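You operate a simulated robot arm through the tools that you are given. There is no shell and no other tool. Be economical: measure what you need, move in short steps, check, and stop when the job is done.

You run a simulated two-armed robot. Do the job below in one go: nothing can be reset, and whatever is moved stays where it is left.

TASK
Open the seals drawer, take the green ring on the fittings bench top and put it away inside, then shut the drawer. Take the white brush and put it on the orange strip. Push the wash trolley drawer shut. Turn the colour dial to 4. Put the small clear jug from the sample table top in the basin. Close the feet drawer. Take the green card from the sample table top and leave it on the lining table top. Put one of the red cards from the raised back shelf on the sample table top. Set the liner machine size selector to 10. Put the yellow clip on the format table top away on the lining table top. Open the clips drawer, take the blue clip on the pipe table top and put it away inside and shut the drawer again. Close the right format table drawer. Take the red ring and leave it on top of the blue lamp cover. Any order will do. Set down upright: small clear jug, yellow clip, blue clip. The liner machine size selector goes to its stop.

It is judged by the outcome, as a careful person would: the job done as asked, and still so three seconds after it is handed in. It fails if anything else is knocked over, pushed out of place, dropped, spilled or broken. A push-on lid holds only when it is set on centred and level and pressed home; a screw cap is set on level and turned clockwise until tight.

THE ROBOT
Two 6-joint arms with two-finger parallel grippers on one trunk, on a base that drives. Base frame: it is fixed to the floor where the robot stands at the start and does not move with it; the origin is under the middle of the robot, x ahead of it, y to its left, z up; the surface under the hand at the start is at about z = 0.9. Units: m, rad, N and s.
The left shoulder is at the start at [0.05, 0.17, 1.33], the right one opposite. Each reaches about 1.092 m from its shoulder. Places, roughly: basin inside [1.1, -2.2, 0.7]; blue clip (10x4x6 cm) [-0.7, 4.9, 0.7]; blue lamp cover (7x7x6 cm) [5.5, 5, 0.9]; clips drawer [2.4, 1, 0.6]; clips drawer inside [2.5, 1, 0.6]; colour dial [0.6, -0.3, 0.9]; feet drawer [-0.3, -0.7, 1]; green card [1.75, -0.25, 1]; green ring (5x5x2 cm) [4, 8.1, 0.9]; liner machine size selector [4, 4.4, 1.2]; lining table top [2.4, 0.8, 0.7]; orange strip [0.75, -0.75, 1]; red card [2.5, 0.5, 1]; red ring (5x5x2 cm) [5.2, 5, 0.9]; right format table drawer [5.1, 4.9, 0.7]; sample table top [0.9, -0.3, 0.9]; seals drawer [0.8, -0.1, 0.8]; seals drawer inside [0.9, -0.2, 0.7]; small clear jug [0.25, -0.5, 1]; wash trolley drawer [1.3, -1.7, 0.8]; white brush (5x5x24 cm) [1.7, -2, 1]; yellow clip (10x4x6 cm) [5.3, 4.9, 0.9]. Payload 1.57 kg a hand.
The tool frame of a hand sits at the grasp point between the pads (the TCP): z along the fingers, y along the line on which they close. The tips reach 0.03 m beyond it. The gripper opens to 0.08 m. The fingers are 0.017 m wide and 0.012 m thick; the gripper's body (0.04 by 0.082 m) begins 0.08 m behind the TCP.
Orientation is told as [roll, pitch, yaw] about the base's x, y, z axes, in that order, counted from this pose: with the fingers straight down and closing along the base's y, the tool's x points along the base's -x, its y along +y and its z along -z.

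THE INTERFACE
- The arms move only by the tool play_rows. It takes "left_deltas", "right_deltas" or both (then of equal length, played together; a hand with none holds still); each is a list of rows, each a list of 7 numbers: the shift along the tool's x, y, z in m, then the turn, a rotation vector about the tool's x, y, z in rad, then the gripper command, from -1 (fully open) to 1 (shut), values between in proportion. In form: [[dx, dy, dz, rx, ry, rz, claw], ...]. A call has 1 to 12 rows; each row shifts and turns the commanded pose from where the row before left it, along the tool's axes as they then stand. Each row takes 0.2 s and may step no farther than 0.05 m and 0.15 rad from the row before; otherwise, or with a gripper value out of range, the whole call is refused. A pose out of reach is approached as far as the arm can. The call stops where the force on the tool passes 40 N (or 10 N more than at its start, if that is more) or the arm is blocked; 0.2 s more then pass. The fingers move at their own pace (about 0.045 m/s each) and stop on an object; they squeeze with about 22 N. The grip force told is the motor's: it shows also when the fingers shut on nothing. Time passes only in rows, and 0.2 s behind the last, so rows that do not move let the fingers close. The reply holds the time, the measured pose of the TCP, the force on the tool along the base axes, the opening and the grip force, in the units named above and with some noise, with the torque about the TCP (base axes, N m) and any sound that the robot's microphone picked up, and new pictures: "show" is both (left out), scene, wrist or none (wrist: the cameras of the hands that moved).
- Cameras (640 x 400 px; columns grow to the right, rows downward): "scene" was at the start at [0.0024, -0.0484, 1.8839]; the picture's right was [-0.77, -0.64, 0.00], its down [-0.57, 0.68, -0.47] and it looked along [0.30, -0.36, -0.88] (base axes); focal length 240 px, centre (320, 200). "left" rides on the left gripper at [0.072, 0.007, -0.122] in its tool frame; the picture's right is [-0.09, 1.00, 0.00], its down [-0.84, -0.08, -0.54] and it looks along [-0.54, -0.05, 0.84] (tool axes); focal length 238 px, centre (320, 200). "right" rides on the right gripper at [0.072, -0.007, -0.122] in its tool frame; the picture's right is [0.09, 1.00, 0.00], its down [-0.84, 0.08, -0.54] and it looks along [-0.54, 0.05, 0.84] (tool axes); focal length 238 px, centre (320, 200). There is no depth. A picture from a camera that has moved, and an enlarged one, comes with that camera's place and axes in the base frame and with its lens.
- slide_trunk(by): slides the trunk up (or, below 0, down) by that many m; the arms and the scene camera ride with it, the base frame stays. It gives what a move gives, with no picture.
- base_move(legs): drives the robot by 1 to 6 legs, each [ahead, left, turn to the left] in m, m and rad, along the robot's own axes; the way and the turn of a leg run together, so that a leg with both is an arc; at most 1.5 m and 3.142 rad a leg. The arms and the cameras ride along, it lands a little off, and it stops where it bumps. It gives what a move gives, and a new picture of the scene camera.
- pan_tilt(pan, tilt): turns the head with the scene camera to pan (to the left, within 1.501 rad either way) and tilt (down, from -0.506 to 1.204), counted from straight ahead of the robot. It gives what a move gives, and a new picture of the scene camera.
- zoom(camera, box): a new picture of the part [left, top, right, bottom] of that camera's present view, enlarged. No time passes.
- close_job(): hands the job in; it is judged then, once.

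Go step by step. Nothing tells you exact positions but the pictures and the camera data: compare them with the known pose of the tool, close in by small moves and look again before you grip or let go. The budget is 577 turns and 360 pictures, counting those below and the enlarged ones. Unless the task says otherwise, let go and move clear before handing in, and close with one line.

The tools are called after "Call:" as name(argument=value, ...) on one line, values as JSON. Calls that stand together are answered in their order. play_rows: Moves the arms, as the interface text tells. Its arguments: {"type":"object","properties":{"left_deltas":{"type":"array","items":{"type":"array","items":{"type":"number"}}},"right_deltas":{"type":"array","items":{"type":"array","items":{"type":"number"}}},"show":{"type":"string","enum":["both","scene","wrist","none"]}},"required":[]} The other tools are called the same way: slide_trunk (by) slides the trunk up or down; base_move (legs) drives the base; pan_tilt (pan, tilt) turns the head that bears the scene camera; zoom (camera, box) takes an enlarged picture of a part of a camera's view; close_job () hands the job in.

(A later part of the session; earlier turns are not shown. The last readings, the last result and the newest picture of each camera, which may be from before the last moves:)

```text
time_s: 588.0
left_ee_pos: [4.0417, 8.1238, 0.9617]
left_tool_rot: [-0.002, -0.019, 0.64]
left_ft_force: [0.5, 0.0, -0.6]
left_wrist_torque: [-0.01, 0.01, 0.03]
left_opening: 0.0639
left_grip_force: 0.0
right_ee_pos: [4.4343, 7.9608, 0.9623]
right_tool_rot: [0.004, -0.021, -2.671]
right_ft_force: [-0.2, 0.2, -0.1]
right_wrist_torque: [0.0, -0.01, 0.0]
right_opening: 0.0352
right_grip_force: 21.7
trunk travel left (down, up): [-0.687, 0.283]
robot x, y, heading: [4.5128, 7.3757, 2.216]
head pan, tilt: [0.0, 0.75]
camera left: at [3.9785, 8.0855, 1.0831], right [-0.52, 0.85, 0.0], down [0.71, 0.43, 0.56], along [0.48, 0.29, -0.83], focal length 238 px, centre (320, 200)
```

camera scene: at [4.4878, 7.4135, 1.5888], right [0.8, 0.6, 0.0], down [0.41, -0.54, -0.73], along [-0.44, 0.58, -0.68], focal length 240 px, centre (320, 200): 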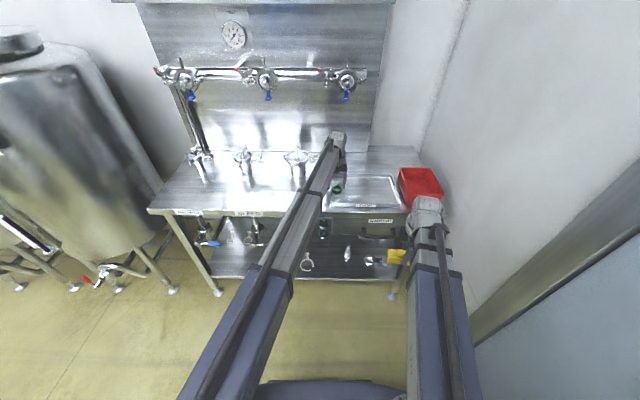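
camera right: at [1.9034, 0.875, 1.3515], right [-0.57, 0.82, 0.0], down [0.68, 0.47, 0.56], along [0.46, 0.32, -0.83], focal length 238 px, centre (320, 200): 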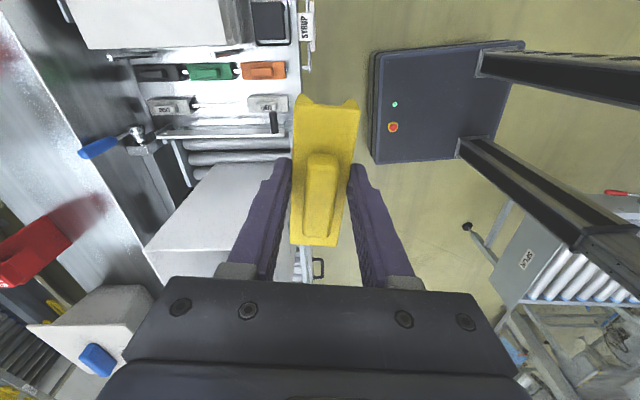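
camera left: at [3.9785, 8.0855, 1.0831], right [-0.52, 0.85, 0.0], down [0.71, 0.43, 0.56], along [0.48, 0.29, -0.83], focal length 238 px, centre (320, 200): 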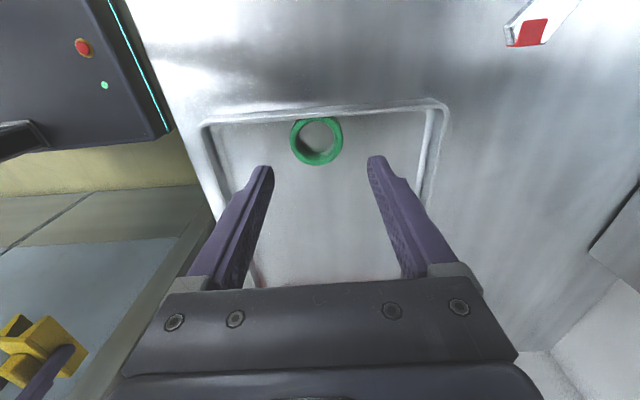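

Call:
play_rows(left_deltas=[[0, -0.003, 0, 0, 0, 0, -0.6]], show="none")

Call:
slide_trunk(by=-0.074)

Call:
play_rows(left_deltas=[[0, 0, 0, 0, 0, 0, 1], [0, 0, 0, 0, 0, 0, 1], [0, 0, 0, 0, 0, 0, 1]], show="none")

Call:
slide_trunk(by=0.1)

Call:
play_rows(left_deltas=[[0, 0, 0, 0, 0, 0, 1]], show="wrist")

```text
time_s: 588.4
left_ee_pos: [4.0427, 8.1215, 0.9626]
left_tool_rot: [-0.002, -0.018, 0.642]
left_ft_force: [-0.3, 0.1, 0.2]
left_wrist_torque: [-0.01, 0.0, 0.04]
left_opening: 0.0638
left_grip_force: 0.1
right_ee_pos: [4.4334, 7.9599, 0.9614]
right_tool_rot: [0.004, -0.02, -2.672]
right_ft_force: [-0.4, -0.9, 0.3]
right_wrist_torque: [0.01, -0.01, 0.0]
right_opening: 0.0353
right_grip_force: 22.0
trunk travel left (down, up): [-0.687, 0.283]
robot x, y, heading: [4.5163, 7.3767, 2.213]
head pan, tilt: [0.0, 0.75]
```

```text
time_s: 589.4
left_ee_pos: [4.0435, 8.1216, 0.893]
left_tool_rot: [0.001, -0.017, 0.643]
left_ft_force: [2.0, -5.3, 19.3]
left_wrist_torque: [0.12, 0.27, 0.09]
left_opening: 0.0637
left_grip_force: 0.0
right_ee_pos: [4.4335, 7.9592, 0.893]
right_tool_rot: [0.002, -0.019, -2.671]
right_ft_force: [-0.1, 0.0, 0.6]
right_wrist_torque: [-0.02, 0.03, -0.02]
right_opening: 0.0352
right_grip_force: 21.6
trunk travel left (down, up): [-0.618, 0.352]
robot x, y, heading: [4.5137, 7.3742, 2.219]
head pan, tilt: [0.0, 0.75]
stopped: the force on the tool passed its limit at 337 N (the readings are from after the stop); the commanded pose is now the measured one
```

```text
time_s: 590.2
left_ee_pos: [4.0434, 8.1209, 0.8945]
left_tool_rot: [0.001, -0.016, 0.644]
left_ft_force: [4.7, -4.9, 17.6]
left_wrist_torque: [-0.56, -0.28, 0.05]
left_opening: 0.0465
left_grip_force: 22.1
right_ee_pos: [4.4349, 7.9602, 0.8935]
right_tool_rot: [0.0, -0.021, -2.671]
right_ft_force: [0.6, 1.0, -0.5]
right_wrist_torque: [-0.01, 0.0, -0.01]
right_opening: 0.0351
right_grip_force: 22.1
trunk travel left (down, up): [-0.618, 0.352]
robot x, y, heading: [4.518, 7.3752, 2.217]
head pan, tilt: [0.0, 0.75]
```

```text
time_s: 591.5
left_ee_pos: [4.0416, 8.1236, 0.9925]
left_tool_rot: [0.001, -0.017, 0.644]
left_ft_force: [-0.3, -0.4, -0.6]
left_wrist_torque: [-0.02, 0.0, 0.0]
left_opening: 0.0462
left_grip_force: 21.5
right_ee_pos: [4.4332, 7.9609, 0.9931]
right_tool_rot: [0.003, -0.021, -2.669]
right_ft_force: [0.7, -0.5, 0.1]
right_wrist_torque: [0.01, 0.02, -0.01]
right_opening: 0.0351
right_grip_force: 22.1
trunk travel left (down, up): [-0.718, 0.252]
robot x, y, heading: [4.5124, 7.3763, 2.219]
head pan, tilt: [0.0, 0.75]
```

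```text
time_s: 591.9
left_ee_pos: [4.0428, 8.1229, 0.993]
left_tool_rot: [0.001, -0.018, 0.645]
left_ft_force: [0.6, -0.2, 0.0]
left_wrist_torque: [0.0, -0.02, 0.0]
left_opening: 0.0466
left_grip_force: 21.9
right_ee_pos: [4.4336, 7.9606, 0.9926]
right_tool_rot: [0.002, -0.022, -2.67]
right_ft_force: [-0.4, 0.3, -0.7]
right_wrist_torque: [-0.03, 0.02, 0.01]
right_opening: 0.0355
right_grip_force: 22.3
trunk travel left (down, up): [-0.718, 0.252]
robot x, y, heading: [4.5125, 7.3771, 2.22]
head pan, tilt: [0.0, 0.75]
camera left: at [3.9795, 8.0841, 1.1144], right [-0.52, 0.85, 0.0], down [0.71, 0.43, 0.56], along [0.47, 0.29, -0.83], focal length 238 px, centre (320, 200)
```

left: 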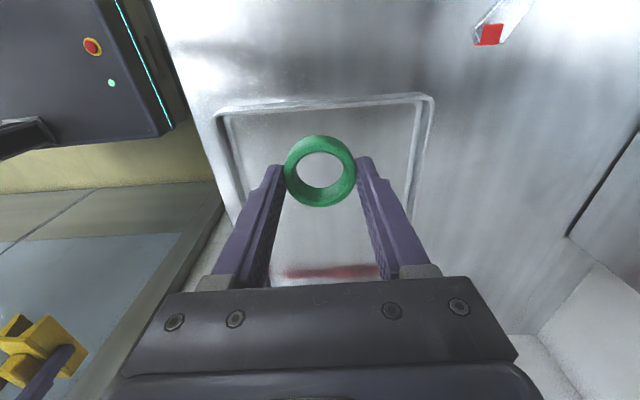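

Green ring held. Raise, retract and back out of the lane.

Call:
slide_trunk(by=0.235)

Call:
play_rows(left_deltas=[[0.018, -0.043, 0, 0, 0, 0, 1], [0.018, -0.043, 0, 0, 0, 0, 1], [0.018, -0.043, 0, 0, 0, 0, 1], [0.018, -0.043, 0, 0, 0, 0, 1], [0.018, -0.043, 0, 0, 0, 0, 1], [0.018, -0.043, 0, 0, 0, 0, 1], [0.018, -0.043, 0, 0, 0, 0, 1], [0.018, -0.043, 0, 0, 0, 0, 1]], show="none")

Call:
base_move(legs=[[-1.45, 0.04, 0.007], [-1.45, 0, 0], [-1.2, 0, 0], [-0.75, 0, 0]])

```text
time_s: 594.4
left_ee_pos: [4.0416, 8.1225, 1.2275]
left_tool_rot: [-0.001, -0.018, 0.643]
left_ft_force: [-0.4, 0.4, 0.0]
left_wrist_torque: [0.01, 0.02, 0.0]
left_opening: 0.0459
left_grip_force: 22.3
right_ee_pos: [4.4329, 7.9613, 1.2287]
right_tool_rot: [0.004, -0.02, -2.669]
right_ft_force: [0.2, -0.4, 0.5]
right_wrist_torque: [0.03, -0.04, -0.01]
right_opening: 0.0352
right_grip_force: 22.2
trunk travel left (down, up): [-0.953, 0.017]
robot x, y, heading: [4.5096, 7.3754, 2.22]
head pan, tilt: [0.0, 0.75]
```

```text
time_s: 596.2
left_ee_pos: [4.134, 7.7618, 1.2292]
left_tool_rot: [-0.001, -0.018, 0.642]
left_ft_force: [0.3, 0.0, -0.1]
left_wrist_torque: [0.02, -0.02, 0.01]
left_opening: 0.0463
left_grip_force: 22.1
left hand out of reach, approached as far as the arm can: row 6
right_ee_pos: [4.4341, 7.9598, 1.2287]
right_tool_rot: [0.002, -0.021, -2.669]
right_ft_force: [0.3, -0.7, 0.7]
right_wrist_torque: [0.02, -0.02, 0.01]
right_opening: 0.0352
right_grip_force: 21.7
trunk travel left (down, up): [-0.953, 0.017]
robot x, y, heading: [4.5135, 7.3759, 2.22]
head pan, tilt: [0.0, 0.75]
```

```text
time_s: 619.7
left_ee_pos: [6.9688, 3.7863, 1.2284]
left_tool_rot: [0.0, -0.018, 0.625]
left_ft_force: [0.1, 0.0, 0.9]
left_wrist_torque: [0.03, 0.06, -0.01]
left_opening: 0.046
left_grip_force: 22.0
right_ee_pos: [7.2728, 3.98, 1.2283]
right_tool_rot: [0.003, -0.021, -2.688]
right_ft_force: [0.7, 0.4, -0.9]
right_wrist_torque: [-0.04, 0.03, 0.02]
right_opening: 0.0351
right_grip_force: 22.5
trunk travel left (down, up): [-0.953, 0.017]
robot x, y, heading: [7.3445, 3.3942, 2.196]
head pan, tilt: [0.0, 0.75]
camera scene: at [7.3183, 3.4299, 1.9166], right [0.81, 0.59, 0.0], down [0.4, -0.55, -0.73], along [-0.43, 0.59, -0.68], focal length 240 px, centre (320, 200)
```

scene: 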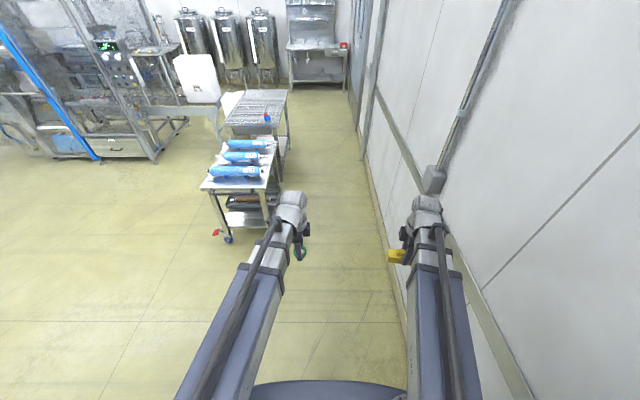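

Call:
base_move(legs=[[0, 1.4, 0], [0, 0, -1.539], [-1.4, 0, 0], [-1.4, 0, 0], [-0.92, 0, 0]])

Call:
pan_tilt(pan=1.2, tilt=0.85)

```text
time_s: 647.9
left_ee_pos: [3.6455, 0.7119, 1.2286]
left_tool_rot: [0.0, -0.019, -0.926]
left_ft_force: [0.1, -0.7, 0.4]
left_wrist_torque: [0.02, 0.01, 0.02]
left_opening: 0.0462
left_grip_force: 21.8
right_ee_pos: [3.8451, 0.4117, 1.2277]
right_tool_rot: [0.001, -0.022, 2.044]
right_ft_force: [-0.2, -0.3, -0.7]
right_wrist_torque: [0.02, 0.0, -0.06]
right_opening: 0.0351
right_grip_force: 22.2
trunk travel left (down, up): [-0.953, 0.017]
robot x, y, heading: [3.2578, 0.3332, 0.653]
head pan, tilt: [0.0, 0.75]
camera scene: at [3.2961, 0.3586, 1.9166], right [0.6, -0.8, 0.0], down [-0.54, -0.41, -0.73], along [0.58, 0.44, -0.68], focal length 240 px, centre (320, 200)
```

scene: 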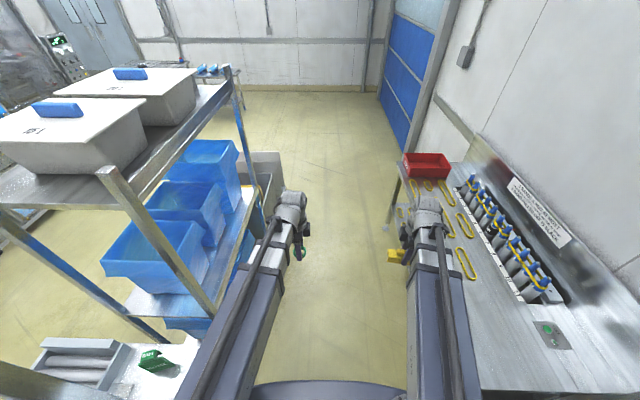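

```text
time_s: 649.3
left_ee_pos: [3.6459, 0.713, 1.2284]
left_tool_rot: [0.001, -0.018, -0.926]
left_ft_force: [0.3, 0.7, -0.4]
left_wrist_torque: [0.01, 0.02, -0.05]
left_opening: 0.0462
left_grip_force: 21.9
right_ee_pos: [3.8443, 0.4123, 1.2287]
right_tool_rot: [0.001, -0.022, 2.043]
right_ft_force: [-0.3, 0.5, -0.3]
right_wrist_torque: [-0.01, -0.03, -0.01]
right_opening: 0.0352
right_grip_force: 21.9
trunk travel left (down, up): [-0.953, 0.017]
robot x, y, heading: [3.2594, 0.3316, 0.65]
head pan, tilt: [1.201, 0.85]
camera scene: at [3.209, 0.384, 1.9086], right [0.96, 0.27, 0.0], down [0.21, -0.72, -0.66], along [-0.18, 0.63, -0.75], focal length 240 px, centre (320, 200)
```

scene: 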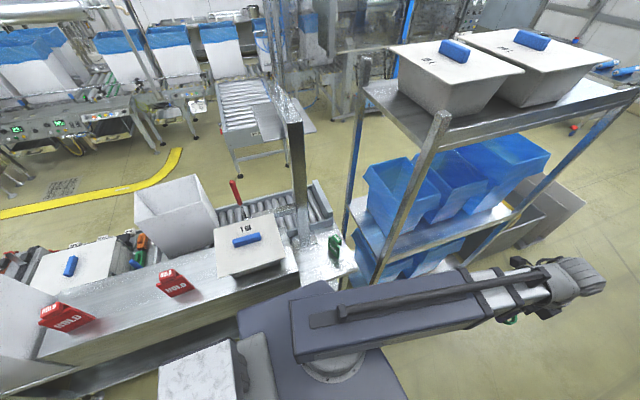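

Call:
base_move(legs=[[0, 0, 1.575]])

Call:
play_rows(right_deltas=[[0, 0, 0, 0, 0, 0, 1]], show="wrist")

```text
time_s: 653.6
left_ee_pos: [2.8788, 0.714, 1.2299]
left_tool_rot: [0.0, -0.018, 0.652]
left_ft_force: [0.1, -0.9, 0.7]
left_wrist_torque: [0.01, -0.01, -0.03]
left_opening: 0.046
left_grip_force: 22.1
right_ee_pos: [3.1774, 0.9151, 1.2281]
right_tool_rot: [0.0, -0.019, -2.663]
right_ft_force: [0.0, -0.3, -0.4]
right_wrist_torque: [0.01, 0.02, 0.0]
right_opening: 0.0351
right_grip_force: 22.0
trunk travel left (down, up): [-0.953, 0.017]
robot x, y, heading: [3.2627, 0.3304, 2.227]
head pan, tilt: [1.201, 0.85]
camera scene: at [3.2116, 0.2793, 1.9086], right [-0.28, 0.96, 0.0], down [0.72, 0.21, -0.66], along [-0.63, -0.19, -0.75], focal length 240 px, centre (320, 200)
```

scene: 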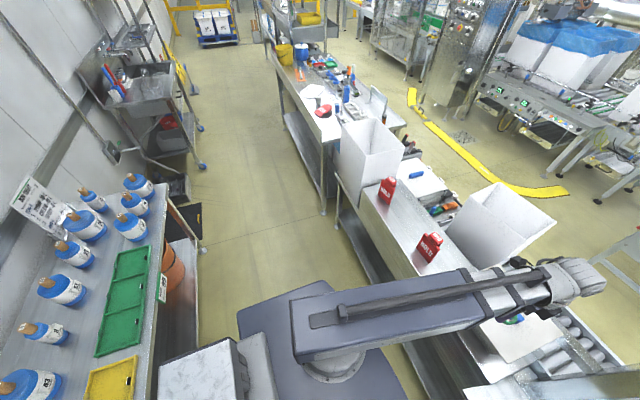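

```text
time_s: 654.0
left_ee_pos: [2.8775, 0.7147, 1.2275]
left_tool_rot: [0.0, -0.017, 0.651]
left_ft_force: [-0.3, 0.0, 0.7]
left_wrist_torque: [0.03, 0.02, 0.04]
left_opening: 0.0461
left_grip_force: 21.7
right_ee_pos: [3.1774, 0.9149, 1.2275]
right_tool_rot: [0.002, -0.022, -2.663]
right_ft_force: [0.0, -0.2, -0.2]
right_wrist_torque: [0.01, -0.03, 0.02]
right_opening: 0.0353
right_grip_force: 21.8
trunk travel left (down, up): [-0.953, 0.017]
robot x, y, heading: [3.2581, 0.3302, 2.23]
head pan, tilt: [1.201, 0.85]
camera right: at [3.2395, 0.9545, 1.3493], right [0.54, -0.84, 0.0], down [-0.7, -0.45, 0.56], along [-0.47, -0.3, -0.83], focal length 238 px, centre (320, 200)
```

right: 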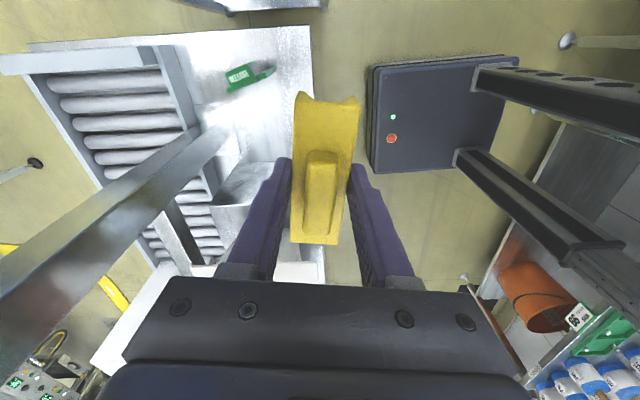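

The patch is clear from here. Swing the left hand out to the aisle, and shift the clip over the free spot between the card and the press base.

Call:
play_rows(left_deltas=[[0.0382, -0.0276, 0, 0, 0, 0, 1], [0.0382, -0.0276, 0, 0, 0, 0, 1], [0.0382, -0.0276, 0, 0, 0, 0, 1], [0.0382, -0.0276, 0, 0, 0, 0, 1], [0.0382, -0.0276, 0, 0, 0, 0, 1], [0.0382, -0.0276, 0, 0, 0, 0, 1], [0.0382, -0.0276, 0, 0, 0, 0, 1], [0.0382, -0.0276, 0, 0, 0, 0, 1], [0.0382, -0.0276, 0, 0, 0, 0, 1], [0.0382, -0.0276, 0, 0, 0, 0, 1], [0.0382, -0.0276, 0, 0, 0, 0, 1], [0.0382, -0.0276, 0, 0, 0, 0, 1]], right_deltas=[[-0.028, -0.032, 0, 0, 0, 0, 1], [-0.028, -0.032, 0, 0, 0, 0, 1], [-0.028, -0.032, 0, 0, 0, 0, 1], [-0.028, -0.032, 0, 0, 0, 0, 1], [0, 0, 0, 0, 0, 0, 1], [0, 0, 0, 0, 0, 0, 1], [0, 0, 0, 0, 0, 0, 1], [0, 0, 0, 0, 0, 0, 1], [0, 0, 0, 0, 0, 0, 1], [0, 0, 0, 0, 0, 0, 1], [0, 0, 0, 0, 0, 0, 1], [0, 0, 0, 0, 0, 0, 1]], show="none")

Call:
slide_trunk(by=-0.3)

Call:
play_rows(right_deltas=[[0, 0, 0, 0, 0, 0, 1]], show="wrist")

```text
time_s: 656.6
left_ee_pos: [2.6532, 0.2169, 1.2273]
left_tool_rot: [0.001, -0.019, 0.65]
left_ft_force: [-0.9, -0.3, -0.8]
left_wrist_torque: [0.0, 0.0, 0.01]
left_opening: 0.0462
left_grip_force: 22.4
left hand out of reach, approached as far as the arm can: row 4, 5, 6, 7, 8, 12
right_ee_pos: [3.0175, 0.9783, 1.228]
right_tool_rot: [0.0, -0.022, -2.664]
right_ft_force: [0.1, -0.2, -0.1]
right_wrist_torque: [0.02, 0.0, -0.01]
right_opening: 0.0349
right_grip_force: 21.8
trunk travel left (down, up): [-0.953, 0.017]
robot x, y, heading: [3.2614, 0.3273, 2.223]
head pan, tilt: [1.201, 0.85]
```

```text
time_s: 659.6
left_ee_pos: [2.6545, 0.2165, 0.9274]
left_tool_rot: [0.0, -0.016, 0.653]
left_ft_force: [0.4, 0.5, -0.3]
left_wrist_torque: [0.0, 0.02, -0.03]
left_opening: 0.046
left_grip_force: 21.7
right_ee_pos: [3.0199, 0.9785, 0.9278]
right_tool_rot: [0.002, -0.022, -2.663]
right_ft_force: [0.2, 0.2, -0.6]
right_wrist_torque: [0.0, 0.0, -0.03]
right_opening: 0.0354
right_grip_force: 22.0
trunk travel left (down, up): [-0.653, 0.317]
robot x, y, heading: [3.2643, 0.3307, 2.225]
head pan, tilt: [1.201, 0.85]
```

```text
time_s: 660.0
left_ee_pos: [2.6549, 0.2169, 0.9278]
left_tool_rot: [-0.003, -0.017, 0.65]
left_ft_force: [1.0, -1.0, -0.1]
left_wrist_torque: [-0.02, 0.02, 0.02]
left_opening: 0.046
left_grip_force: 22.0
right_ee_pos: [3.0185, 0.9788, 0.9278]
right_tool_rot: [0.001, -0.021, -2.665]
right_ft_force: [0.2, -0.2, -0.4]
right_wrist_torque: [0.02, 0.02, -0.02]
right_opening: 0.0353
right_grip_force: 22.2
trunk travel left (down, up): [-0.653, 0.317]
robot x, y, heading: [3.2606, 0.3328, 2.232]
head pan, tilt: [1.201, 0.85]
camera right: at [3.0817, 1.0183, 1.0493], right [0.54, -0.84, 0.0], down [-0.7, -0.45, 0.56], along [-0.47, -0.3, -0.83], focal length 238 px, centre (320, 200)
```

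right: 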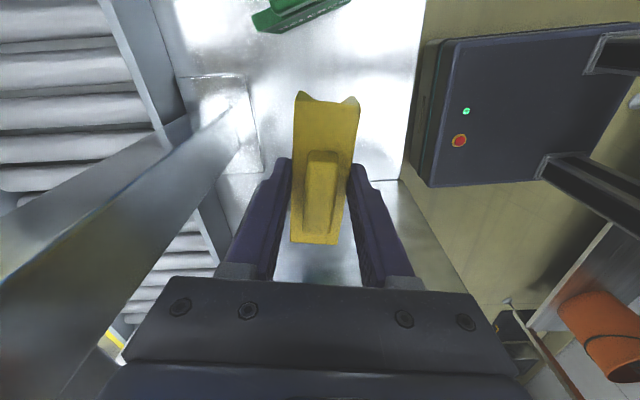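

Call:
slide_trunk(by=-0.175)

Call:
slide_trunk(by=-0.006)

Call:
slide_trunk(by=-0.005)

```text
time_s: 661.9
left_ee_pos: [2.6544, 0.217, 0.7532]
left_tool_rot: [0.0, -0.018, 0.651]
left_ft_force: [0.3, 0.4, -0.7]
left_wrist_torque: [-0.01, 0.0, 0.02]
left_opening: 0.0458
left_grip_force: 21.8
right_ee_pos: [3.0201, 0.9778, 0.7537]
right_tool_rot: [0.001, -0.021, -2.662]
right_ft_force: [0.8, -0.1, 0.0]
right_wrist_torque: [0.01, 0.04, 0.01]
right_opening: 0.0351
right_grip_force: 21.8
trunk travel left (down, up): [-0.478, 0.492]
robot x, y, heading: [3.2633, 0.3348, 2.231]
head pan, tilt: [1.201, 0.85]
```

```text
time_s: 662.5
left_ee_pos: [2.6534, 0.2168, 0.747]
left_tool_rot: [0.001, -0.018, 0.652]
left_ft_force: [-0.5, 0.7, -0.6]
left_wrist_torque: [-0.01, 0.01, 0.01]
left_opening: 0.0462
left_grip_force: 21.7
right_ee_pos: [3.0186, 0.979, 0.7473]
right_tool_rot: [0.003, -0.022, -2.664]
right_ft_force: [-0.5, 0.4, -0.9]
right_wrist_torque: [0.0, 0.01, 0.03]
right_opening: 0.0351
right_grip_force: 22.2
trunk travel left (down, up): [-0.472, 0.498]
robot x, y, heading: [3.2596, 0.3315, 2.226]
head pan, tilt: [1.201, 0.85]
```

```text
time_s: 663.0
left_ee_pos: [2.6543, 0.2169, 0.7427]
left_tool_rot: [-0.001, -0.016, 0.651]
left_ft_force: [0.9, -0.4, -0.2]
left_wrist_torque: [0.02, 0.0, 0.02]
left_opening: 0.046
left_grip_force: 21.9
right_ee_pos: [3.0194, 0.9786, 0.7426]
right_tool_rot: [0.003, -0.022, -2.665]
right_ft_force: [-0.3, -0.6, -0.2]
right_wrist_torque: [0.01, 0.0, 0.02]
right_opening: 0.035
right_grip_force: 21.8
trunk travel left (down, up): [-0.467, 0.503]
robot x, y, heading: [3.2575, 0.334, 2.225]
head pan, tilt: [1.201, 0.85]
```

Call:
slide_trunk(by=-0.005)

Call:
slide_trunk(by=-0.004)

```text
time_s: 663.6
left_ee_pos: [2.6535, 0.2167, 0.7372]
left_tool_rot: [0.001, -0.018, 0.649]
left_ft_force: [-0.3, -0.1, 0.1]
left_wrist_torque: [0.0, 0.01, -0.01]
left_opening: 0.0463
left_grip_force: 22.1
right_ee_pos: [3.0191, 0.9786, 0.7375]
right_tool_rot: [0.003, -0.023, -2.662]
right_ft_force: [-1.7, 1.8, 12.6]
right_wrist_torque: [0.06, 0.07, 0.0]
right_opening: 0.0355
right_grip_force: 22.1
trunk travel left (down, up): [-0.462, 0.508]
robot x, y, heading: [3.2629, 0.3319, 2.226]
head pan, tilt: [1.201, 0.85]
```

```text
time_s: 664.1
left_ee_pos: [2.6537, 0.2174, 0.7325]
left_tool_rot: [0.0, -0.016, 0.651]
left_ft_force: [0.1, 0.2, -0.5]
left_wrist_torque: [-0.02, -0.01, 0.0]
left_opening: 0.046
left_grip_force: 22.1
right_ee_pos: [3.0192, 0.9784, 0.7329]
right_tool_rot: [0.001, -0.02, -2.664]
right_ft_force: [-1.4, 2.3, 11.5]
right_wrist_torque: [0.13, 0.01, 0.03]
right_opening: 0.0352
right_grip_force: 22.0
trunk travel left (down, up): [-0.458, 0.512]
robot x, y, heading: [3.2631, 0.3359, 2.229]
head pan, tilt: [1.201, 0.85]
```

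Clip is standing on the table. Releasing and lifting to check.

Call:
play_rows(right_deltas=[[0, 0, 0, 0, 0, 0, 0.0], [0, 0, 0, 0, 0, 0, -0.3], [0, 0, 0, 0, 0, 0, -0.4]], show="none")

Call:
slide_trunk(by=0.2)

Call:
play_rows(right_deltas=[[0, 0, 0, 0, 0, 0, -1]], show="wrist")

```text
time_s: 664.9
left_ee_pos: [2.6544, 0.2189, 0.7325]
left_tool_rot: [-0.002, -0.017, 0.651]
left_ft_force: [1.0, 0.1, -0.6]
left_wrist_torque: [-0.04, -0.02, 0.01]
left_opening: 0.0462
left_grip_force: 22.2
right_ee_pos: [3.0204, 0.9786, 0.7329]
right_tool_rot: [0.002, -0.02, -2.664]
right_ft_force: [-0.4, 0.7, 0.7]
right_wrist_torque: [-0.02, 0.0, -0.01]
right_opening: 0.0558
right_grip_force: 0.1
trunk travel left (down, up): [-0.458, 0.512]
robot x, y, heading: [3.2651, 0.3321, 2.226]
head pan, tilt: [1.201, 0.85]
```

```text
time_s: 667.1
left_ee_pos: [2.6549, 0.2166, 0.9328]
left_tool_rot: [0.0, -0.018, 0.651]
left_ft_force: [-0.8, 0.2, 0.2]
left_wrist_torque: [0.0, -0.01, -0.05]
left_opening: 0.0461
left_grip_force: 22.3
right_ee_pos: [3.021, 0.98, 0.9335]
right_tool_rot: [0.002, -0.021, -2.664]
right_ft_force: [-0.3, -0.2, 0.0]
right_wrist_torque: [0.01, -0.01, -0.01]
right_opening: 0.0557
right_grip_force: 0.1
trunk travel left (down, up): [-0.658, 0.312]
robot x, y, heading: [3.257, 0.3333, 2.228]
head pan, tilt: [1.201, 0.85]
```

```text
time_s: 667.5
left_ee_pos: [2.6547, 0.218, 0.9334]
left_tool_rot: [-0.001, -0.017, 0.652]
left_ft_force: [0.5, -0.3, 0.4]
left_wrist_torque: [0.0, 0.02, -0.01]
left_opening: 0.0464
left_grip_force: 21.7
right_ee_pos: [3.0186, 0.9797, 0.9321]
right_tool_rot: [0.001, -0.021, -2.663]
right_ft_force: [0.8, -0.6, -1.1]
right_wrist_torque: [0.0, -0.05, -0.04]
right_opening: 0.0799
right_grip_force: 0.0
trunk travel left (down, up): [-0.658, 0.312]
robot x, y, heading: [3.2642, 0.3314, 2.228]
head pan, tilt: [1.201, 0.85]
camera right: at [3.0816, 1.0182, 1.0543], right [0.54, -0.84, 0.0], down [-0.7, -0.45, 0.56], along [-0.47, -0.3, -0.83], focal length 238 px, centre (320, 200)
```

right: 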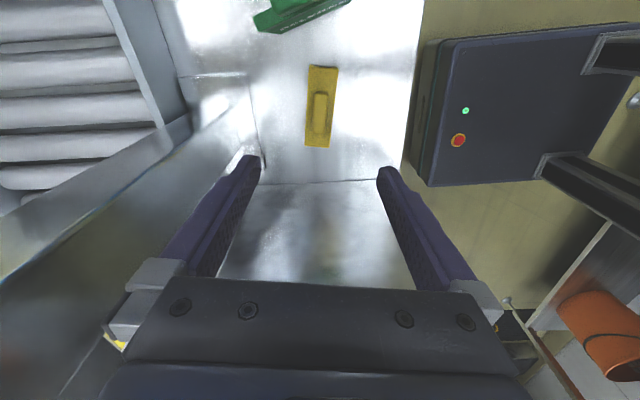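

Yellow clip stands upright on the lining table. Now to the seals drawer with the green ring: retract and drive around to the front.

Call:
slide_trunk(by=0.3)

Call:
play_rows(left_deltas=[[-0.0382, 0.0276, 0, 0, 0, 0, 1], [-0.0382, 0.0276, 0, 0, 0, 0, 1], [-0.0382, 0.0276, 0, 0, 0, 0, 1], [-0.0382, 0.0276, 0, 0, 0, 0, 1], [-0.0382, 0.0276, 0, 0, 0, 0, 1], [-0.0382, 0.0276, 0, 0, 0, 0, 1], [-0.0382, 0.0276, 0, 0, 0, 0, 1], [-0.0382, 0.0276, 0, 0, 0, 0, 1], [-0.0382, 0.0276, 0, 0, 0, 0, 1]], right_deltas=[[0.028, 0.032, 0, 0, 0, 0, -1], [0.028, 0.032, 0, 0, 0, 0, -1], [0.028, 0.032, 0, 0, 0, 0, -1], [0.028, 0.032, 0, 0, 0, 0, -1], [0, 0, 0, 0, 0, 0, -1], [0, 0, 0, 0, 0, 0, -1], [0, 0, 0, 0, 0, 0, -1], [0, 0, 0, 0, 0, 0, -1], [0, 0, 0, 0, 0, 0, -1]], show="none")

Call:
base_move(legs=[[0, 0, -1.57], [1.45, 0, 0], [1.45, 0, 0], [0.35, 0, 0]])

Call:
base_move(legs=[[0, 0.95, 0], [0, 0.93, 0], [-1.4, 0, 0]])

```text
time_s: 670.5
left_ee_pos: [2.6548, 0.2179, 1.2332]
left_tool_rot: [0.001, -0.018, 0.65]
left_ft_force: [-0.1, 0.4, -0.8]
left_wrist_torque: [0.03, -0.01, 0.0]
left_opening: 0.0463
left_grip_force: 21.5
right_ee_pos: [3.0198, 0.979, 1.2327]
right_tool_rot: [0.003, -0.021, -2.663]
right_ft_force: [0.4, 0.0, 0.0]
right_wrist_torque: [-0.01, 0.01, 0.01]
right_opening: 0.0801
right_grip_force: 0.0
trunk travel left (down, up): [-0.958, 0.012]
robot x, y, heading: [3.2587, 0.333, 2.229]
head pan, tilt: [1.201, 0.85]
```

```text
time_s: 672.5
left_ee_pos: [2.7767, 0.6249, 1.2332]
left_tool_rot: [0.0, -0.018, 0.653]
left_ft_force: [0.7, -0.9, 0.0]
left_wrist_torque: [-0.03, -0.02, 0.03]
left_opening: 0.046
left_grip_force: 22.1
left hand out of reach, approached as far as the arm can: row 6, 8
right_ee_pos: [3.1805, 0.9186, 1.2329]
right_tool_rot: [0.004, -0.02, -2.662]
right_ft_force: [-0.1, -0.7, -0.1]
right_wrist_torque: [0.0, -0.01, -0.01]
right_opening: 0.0799
right_grip_force: 0.1
right hand out of reach, approached as far as the arm can: row 4
trunk travel left (down, up): [-0.958, 0.012]
robot x, y, heading: [3.2614, 0.3319, 2.226]
head pan, tilt: [1.201, 0.85]
```

```text
time_s: 692.1
left_ee_pos: [6.1397, 2.7684, 1.2337]
left_tool_rot: [-0.003, -0.017, -0.927]
left_ft_force: [0.2, -0.7, 0.0]
left_wrist_torque: [0.0, 0.04, 0.0]
left_opening: 0.046
left_grip_force: 22.5
right_ee_pos: [6.4313, 2.3651, 1.2327]
right_tool_rot: [0.002, -0.023, 2.043]
right_ft_force: [-0.4, 0.3, -0.7]
right_wrist_torque: [-0.02, 0.04, -0.02]
right_opening: 0.0801
right_grip_force: 0.0
trunk travel left (down, up): [-0.958, 0.012]
robot x, y, heading: [5.8421, 2.2839, 0.649]
head pan, tilt: [1.201, 0.85]
camera scene: at [5.7918, 2.3382, 1.9136], right [0.96, 0.28, 0.0], down [0.21, -0.72, -0.66], along [-0.18, 0.63, -0.75], focal length 240 px, centre (320, 200)
```

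scene: 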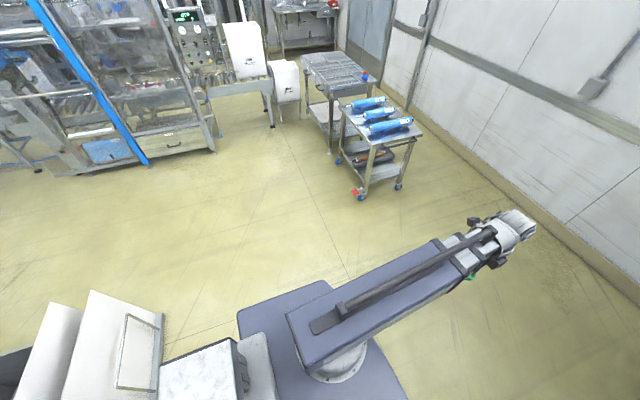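

```text
time_s: 708.3
left_ee_pos: [3.8571, 3.4213, 1.233]
left_tool_rot: [-0.001, -0.017, -0.927]
left_ft_force: [-1.0, -0.3, -0.2]
left_wrist_torque: [0.01, 0.0, 0.03]
left_opening: 0.0456
left_grip_force: 22.3
right_ee_pos: [4.1479, 3.0175, 1.2329]
right_tool_rot: [0.001, -0.021, 2.041]
right_ft_force: [-0.2, 0.0, 0.3]
right_wrist_torque: [0.0, -0.03, -0.02]
right_opening: 0.0799
right_grip_force: 0.1
trunk travel left (down, up): [-0.958, 0.012]
robot x, y, heading: [3.5638, 2.9376, 0.65]
head pan, tilt: [1.201, 0.85]
camera scene: at [3.5104, 2.9913, 1.9136], right [0.96, 0.28, 0.0], down [0.21, -0.72, -0.66], along [-0.18, 0.63, -0.75], focal length 240 px, centre (320, 200)
```

scene: 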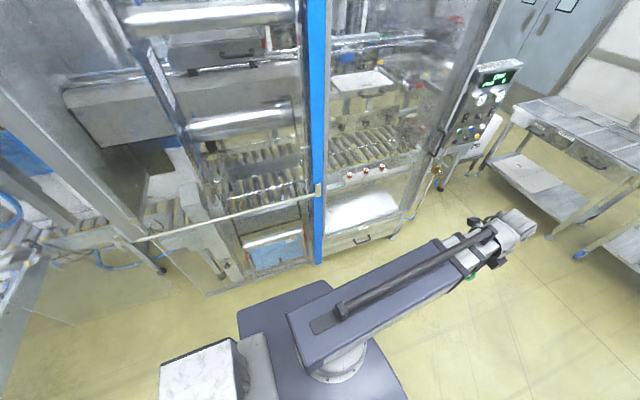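

Call:
base_move(legs=[[-0.3, -0.15, 0.007], [-1.3, 0, 0], [-1.3, 0, 0], [-1.1, 0, 0]])

Call:
base_move(legs=[[-0.05, 0.2, 0], [0, 0, -1.57]])

Call:
pan_tilt(pan=0.0, tilt=1.0)

```text
time_s: 728.1
left_ee_pos: [0.7834, 0.8372, 1.2335]
left_tool_rot: [0.0, -0.018, -0.918]
left_ft_force: [-0.4, 1.0, 0.2]
left_wrist_torque: [0.0, 0.02, -0.02]
left_opening: 0.0404
left_grip_force: 21.8
right_ee_pos: [1.0784, 0.4371, 1.2332]
right_tool_rot: [0.002, -0.019, 2.054]
right_ft_force: [-0.3, 0.7, -1.3]
right_wrist_torque: [0.01, 0.0, -0.02]
right_opening: 0.08
right_grip_force: 0.1
trunk travel left (down, up): [-0.958, 0.012]
robot x, y, heading: [0.4917, 0.3517, 0.658]
head pan, tilt: [1.201, 0.85]
camera scene: at [0.439, 0.404, 1.9136], right [0.96, 0.28, 0.0], down [0.21, -0.72, -0.66], along [-0.19, 0.63, -0.75], focal length 240 px, centre (320, 200)
```

scene: 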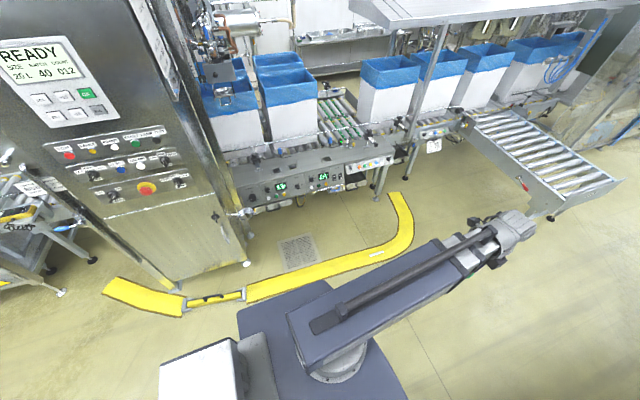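

```text
time_s: 733.5
left_ee_pos: [0.8143, 0.1867, 1.2338]
left_tool_rot: [0.0, -0.017, -2.492]
left_ft_force: [-0.2, 0.2, -1.0]
left_wrist_torque: [0.0, -0.03, -0.01]
left_opening: 0.0404
left_grip_force: 21.8
right_ee_pos: [0.412, -0.1068, 1.2332]
right_tool_rot: [0.003, -0.021, 0.477]
right_ft_force: [0.0, 1.2, -0.2]
right_wrist_torque: [-0.03, 0.01, 0.02]
right_opening: 0.08
right_grip_force: 0.0
trunk travel left (down, up): [-0.958, 0.012]
robot x, y, heading: [0.33, 0.4815, -0.918]
head pan, tilt: [1.201, 0.85]
camera scene: at [0.3829, 0.5344, 1.9136], right [0.28, -0.96, 0.0], down [-0.72, -0.21, -0.66], along [0.63, 0.18, -0.75], focal length 240 px, centre (320, 200)
```

scene: 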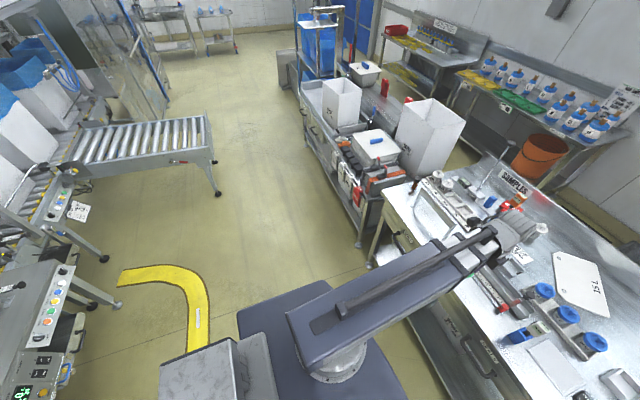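

```text
time_s: 734.9
left_ee_pos: [0.8148, 0.1866, 1.2331]
left_tool_rot: [0.0, -0.017, -2.493]
left_ft_force: [0.5, -0.1, 1.1]
left_wrist_torque: [0.02, -0.01, -0.01]
left_opening: 0.0401
left_grip_force: 22.5
right_ee_pos: [0.4123, -0.1055, 1.2332]
right_tool_rot: [0.0, -0.02, 0.477]
right_ft_force: [-0.6, -0.4, 0.0]
right_wrist_torque: [0.03, 0.01, -0.01]
right_opening: 0.0801
right_grip_force: 0.1
trunk travel left (down, up): [-0.958, 0.012]
robot x, y, heading: [0.331, 0.4817, -0.919]
head pan, tilt: [0.0, 1.0]
camera scene: at [0.3503, 0.4573, 1.9025], right [-0.79, -0.61, 0.0], down [-0.51, 0.67, -0.54], along [0.33, -0.43, -0.84], focal length 240 px, centre (320, 200)
```

scene: 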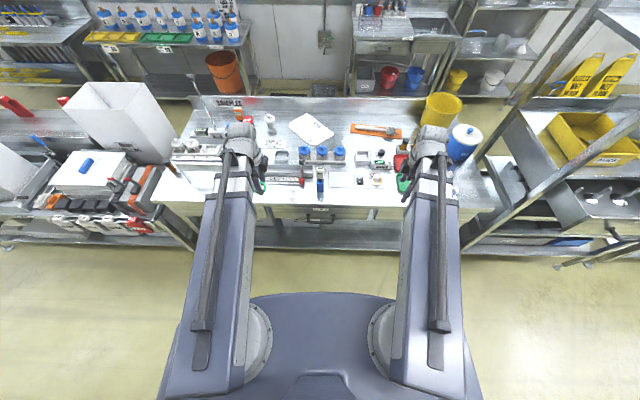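

Call:
zoom(camera="scene", box=[250, 130, 420, 250])

Call:
play_rows(left_deltas=[[0, 0, 0, 0, 0, 0, 1]], show="wrist")

```text
3.33 times, centred on (335, 190) of scene
camera zoom: at [0.3503, 0.4573, 1.9025], right [-0.79, -0.61, 0.0], down [-0.51, 0.67, -0.54], along [0.33, -0.43, -0.84], focal length 798 px, centre (270, 233)
```

zoom: 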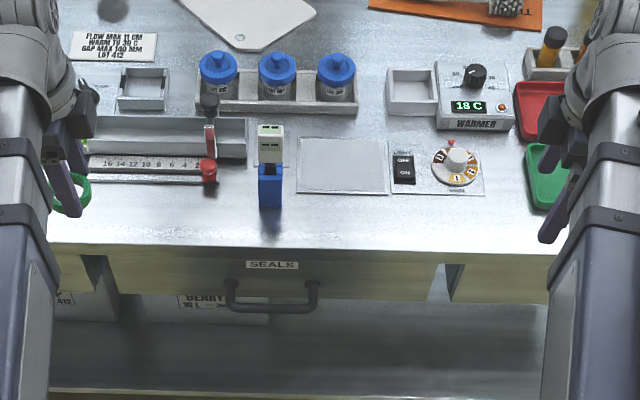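

```text
time_s: 735.3
left_ee_pos: [0.8157, 0.1867, 1.2329]
left_tool_rot: [0.0, -0.017, -2.493]
left_ft_force: [0.1, 0.3, -1.2]
left_wrist_torque: [-0.01, 0.0, 0.0]
left_opening: 0.0404
left_grip_force: 22.0
right_ee_pos: [0.4124, -0.1049, 1.2324]
right_tool_rot: [0.002, -0.021, 0.477]
right_ft_force: [-0.3, 0.6, -0.4]
right_wrist_torque: [0.0, 0.01, -0.01]
right_opening: 0.08
right_grip_force: 0.1
trunk travel left (down, up): [-0.958, 0.012]
robot x, y, heading: [0.3325, 0.4789, -0.916]
head pan, tilt: [0.0, 1.0]
camera left: at [0.8791, 0.2261, 1.3545], right [0.53, -0.85, 0.0], down [-0.71, -0.44, 0.56], along [-0.47, -0.29, -0.83], focal length 238 px, centre (320, 200)
```

left: 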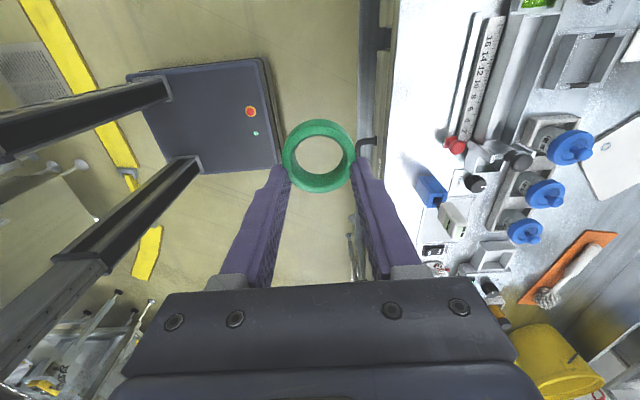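

Seals drawer identified; the ring is still held though slightly off-centre. Bring the right hand over the drawer handle.

Call:
play_rows(right_deltas=[[0, 0, 0, 0, 0, -0.09, -0.6], [0, 0, 0, 0, 0, -0.09, -0.6], [-0.0414, -0.0143, 0, 0, 0, 0, -0.6], [-0.0414, -0.0143, 0, 0, 0, 0, -0.6], [-0.0414, -0.0143, 0, 0, 0, 0, -0.6], [-0.0414, -0.0143, 0, 0, 0, 0, -0.6], [-0.0414, -0.0143, 0, 0, 0, 0, -0.6], [-0.0414, -0.0143, 0, 0, 0, 0, -0.6], [-0.0414, -0.0143, 0, 0, 0, 0, -0.6]], show="none")

Call:
slide_trunk(by=-0.2)

Call:
play_rows(right_deltas=[[0, 0, 0, 0, 0, 0, -0.6]], show="wrist")

```text
time_s: 737.3
left_ee_pos: [0.8152, 0.1865, 1.2329]
left_tool_rot: [0.0, -0.018, -2.494]
left_ft_force: [0.0, 0.5, 0.0]
left_wrist_torque: [0.0, 0.01, 0.0]
left_opening: 0.0401
left_grip_force: 21.5
right_ee_pos: [0.7054, -0.0081, 1.2327]
right_tool_rot: [-0.002, -0.021, 0.655]
right_ft_force: [0.2, -0.1, 0.3]
right_wrist_torque: [-0.01, -0.04, 0.03]
right_opening: 0.0641
right_grip_force: 0.0
right hand out of reach, approached as far as the arm can: row 6
trunk travel left (down, up): [-0.958, 0.012]
robot x, y, heading: [0.3347, 0.4794, -0.92]
head pan, tilt: [0.0, 1.0]
```

```text
time_s: 739.5
left_ee_pos: [0.815, 0.1857, 1.034]
left_tool_rot: [0.0, -0.016, -2.493]
left_ft_force: [0.5, -0.2, 0.3]
left_wrist_torque: [-0.01, 0.01, 0.0]
left_opening: 0.0402
left_grip_force: 22.0
right_ee_pos: [0.7034, -0.0061, 1.0333]
right_tool_rot: [-0.002, -0.022, 0.655]
right_ft_force: [0.6, 0.2, -0.4]
right_wrist_torque: [0.0, -0.01, -0.02]
right_opening: 0.0638
right_grip_force: 0.1
trunk travel left (down, up): [-0.758, 0.212]
robot x, y, heading: [0.3324, 0.479, -0.916]
head pan, tilt: [0.0, 1.0]
```

```text
time_s: 739.9
left_ee_pos: [0.8151, 0.1863, 1.033]
left_tool_rot: [0.0, -0.016, -2.491]
left_ft_force: [-0.4, 0.7, -0.1]
left_wrist_torque: [0.02, 0.04, 0.02]
left_opening: 0.0402
left_grip_force: 21.8
right_ee_pos: [0.7029, -0.0076, 1.0338]
right_tool_rot: [-0.001, -0.021, 0.655]
right_ft_force: [0.2, -0.1, -0.5]
right_wrist_torque: [0.0, -0.03, -0.01]
right_opening: 0.064
right_grip_force: 0.0
trunk travel left (down, up): [-0.758, 0.212]
robot x, y, heading: [0.3328, 0.4802, -0.923]
head pan, tilt: [0.0, 1.0]
camera right: at [0.6474, -0.0589, 1.1543], right [-0.68, 0.73, 0.0], down [0.61, 0.57, 0.56], along [0.41, 0.38, -0.83], focal length 238 px, centre (320, 200)
```

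right: 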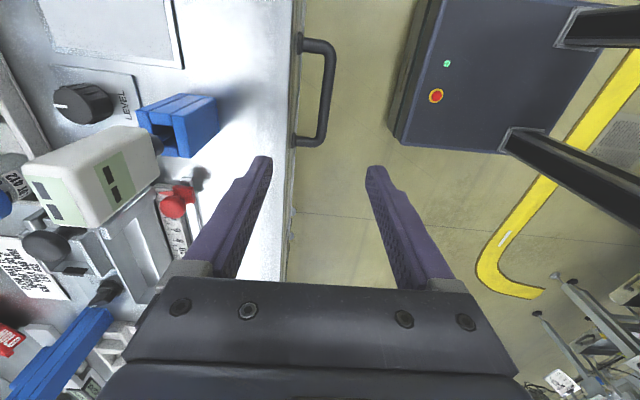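

Call:
play_rows(right_deltas=[[0.01, 0.007, 0, 0, 0, 0, 0.0], [0, 0, 0, 0, 0, 0, 0.0]], show="none")

Call:
slide_trunk(by=-0.16)

Call:
play_rows(right_deltas=[[0, 0, 0, 0, 0, 0, 0.0]], show="wrist")

```text
time_s: 740.5
left_ee_pos: [0.8158, 0.1869, 1.0329]
left_tool_rot: [0.0, -0.018, -2.491]
left_ft_force: [0.3, -0.4, 0.4]
left_wrist_torque: [0.0, 0.0, 0.02]
left_opening: 0.04
left_grip_force: 22.6
right_ee_pos: [0.6913, -0.008, 1.0336]
right_tool_rot: [-0.001, -0.021, 0.655]
right_ft_force: [-0.2, 0.4, 0.2]
right_wrist_torque: [-0.01, 0.0, -0.01]
right_opening: 0.0398
right_grip_force: 0.0
trunk travel left (down, up): [-0.758, 0.212]
robot x, y, heading: [0.3288, 0.4808, -0.917]
head pan, tilt: [0.0, 1.0]
```

```text
time_s: 742.3
left_ee_pos: [0.816, 0.1866, 0.8732]
left_tool_rot: [0.0, -0.018, -2.491]
left_ft_force: [-0.5, 0.4, 0.3]
left_wrist_torque: [-0.03, 0.0, 0.01]
left_opening: 0.0402
left_grip_force: 21.3
right_ee_pos: [0.6909, -0.0089, 0.8741]
right_tool_rot: [-0.002, -0.02, 0.655]
right_ft_force: [-0.5, 0.0, -0.2]
right_wrist_torque: [0.0, -0.01, 0.01]
right_opening: 0.04
right_grip_force: 0.0
trunk travel left (down, up): [-0.598, 0.372]
robot x, y, heading: [0.3334, 0.4772, -0.918]
head pan, tilt: [0.0, 1.0]
```

```text
time_s: 742.7
left_ee_pos: [0.8162, 0.1873, 0.8733]
left_tool_rot: [-0.001, -0.016, -2.491]
left_ft_force: [0.4, -0.4, 0.2]
left_wrist_torque: [-0.01, 0.0, -0.01]
left_opening: 0.0401
left_grip_force: 21.9
right_ee_pos: [0.6909, -0.0072, 0.8723]
right_tool_rot: [-0.002, -0.021, 0.655]
right_ft_force: [0.2, 0.4, 0.4]
right_wrist_torque: [-0.03, -0.03, 0.0]
right_opening: 0.04
right_grip_force: 0.1
trunk travel left (down, up): [-0.598, 0.372]
robot x, y, heading: [0.329, 0.4783, -0.917]
head pan, tilt: [0.0, 1.0]
camera right: at [0.6351, -0.0597, 0.9943], right [-0.68, 0.73, 0.0], down [0.61, 0.57, 0.56], along [0.41, 0.38, -0.83], focal length 238 px, centre (320, 200)
```

right: 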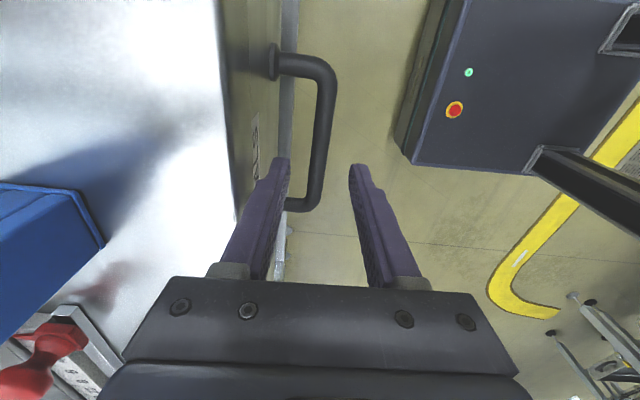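

The bar is between the fingers; its z ≈0.784. Lower and grip it.

Call:
slide_trunk(by=-0.08)

Call:
play_rows(right_deltas=[[0, 0, 0, 0, 0, 0, 1], [0, 0, 0, 0, 0, 0, 1], [0, 0, 0, 0, 0, 0, 1]], show="wrist")

```text
time_s: 743.5
left_ee_pos: [0.8146, 0.1863, 0.8176]
left_tool_rot: [0.0, -0.02, -2.493]
left_ft_force: [-0.5, -1.2, -1.0]
left_wrist_torque: [0.05, 0.0, 0.01]
left_opening: 0.0401
left_grip_force: 22.0
right_ee_pos: [0.6906, -0.0085, 0.8166]
right_tool_rot: [-0.008, -0.019, 0.657]
right_ft_force: [-11.0, 17.5, -8.6]
right_wrist_torque: [-1.07, -0.77, -0.35]
right_opening: 0.0399
right_grip_force: 0.0
trunk travel left (down, up): [-0.543, 0.427]
robot x, y, heading: [0.3302, 0.4795, -0.921]
head pan, tilt: [0.0, 1.0]
stopped: the force on the tool passed its limit at 213 N (the readings are from after the stop); the commanded pose is now the measured one
```

```text
time_s: 744.2
left_ee_pos: [0.8153, 0.1849, 0.818]
left_tool_rot: [0.0, -0.02, -2.491]
left_ft_force: [0.7, -0.3, -0.9]
left_wrist_torque: [0.0, 0.01, -0.01]
left_opening: 0.04
left_grip_force: 21.5
right_ee_pos: [0.6886, -0.0075, 0.8175]
right_tool_rot: [-0.008, -0.018, 0.656]
right_ft_force: [-2.5, 4.4, -3.3]
right_wrist_torque: [-0.53, -0.06, -0.37]
right_opening: 0.0161
right_grip_force: 21.5
trunk travel left (down, up): [-0.543, 0.427]
robot x, y, heading: [0.3317, 0.479, -0.918]
head pan, tilt: [0.0, 1.0]
stopped in row 3 (right hand): the force on the tool passed its limit at 41 N (the readings are from after the stop); the commanded pose is now the measured one
camera right: at [0.6343, -0.0583, 0.9393], right [-0.68, 0.73, -0.01], down [0.6, 0.57, 0.56], along [0.41, 0.37, -0.83], focal length 238 px, centre (320, 200)
```

right: 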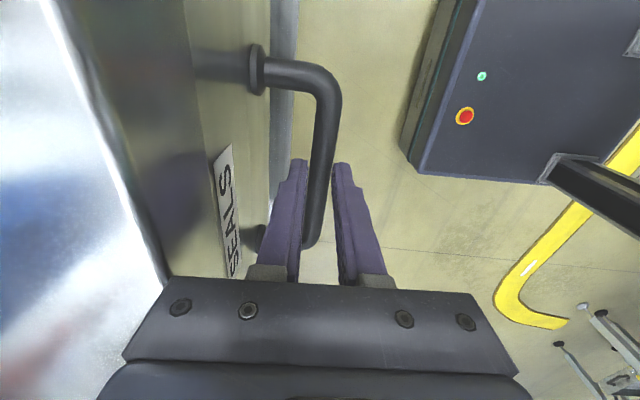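

The bar is gripped. Pulling the drawer open by backing the base.

Call:
base_move(legs=[[-0.22, 0, 0]])

```text
time_s: 746.2
left_ee_pos: [0.6801, 0.3625, 0.8188]
left_tool_rot: [0.002, -0.019, -2.492]
left_ft_force: [-0.9, 0.4, 0.4]
left_wrist_torque: [-0.02, -0.04, -0.02]
left_opening: 0.0402
left_grip_force: 22.3
right_ee_pos: [0.5592, 0.1675, 0.8189]
right_tool_rot: [-0.014, -0.023, 0.658]
right_ft_force: [0.9, -0.6, 46.5]
right_wrist_torque: [-0.2, 0.2, -0.5]
right_opening: 0.0146
right_grip_force: 30.9
trunk travel left (down, up): [-0.543, 0.427]
robot x, y, heading: [0.1983, 0.6513, -0.915]
head pan, tilt: [0.0, 1.0]
stopped in leg 1: the force on the tool passed its limit at 51 N (the readings are from after the stop); the commanded pose is now the measured one
camera scene: at [0.2155, 0.6338, 1.4872], right [-0.79, -0.61, 0.0], down [-0.51, 0.67, -0.54], along [0.33, -0.43, -0.84], focal length 240 px, centre (320, 200)
```

scene: 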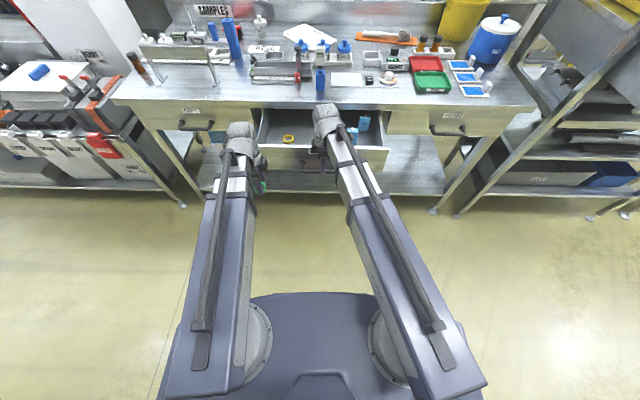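

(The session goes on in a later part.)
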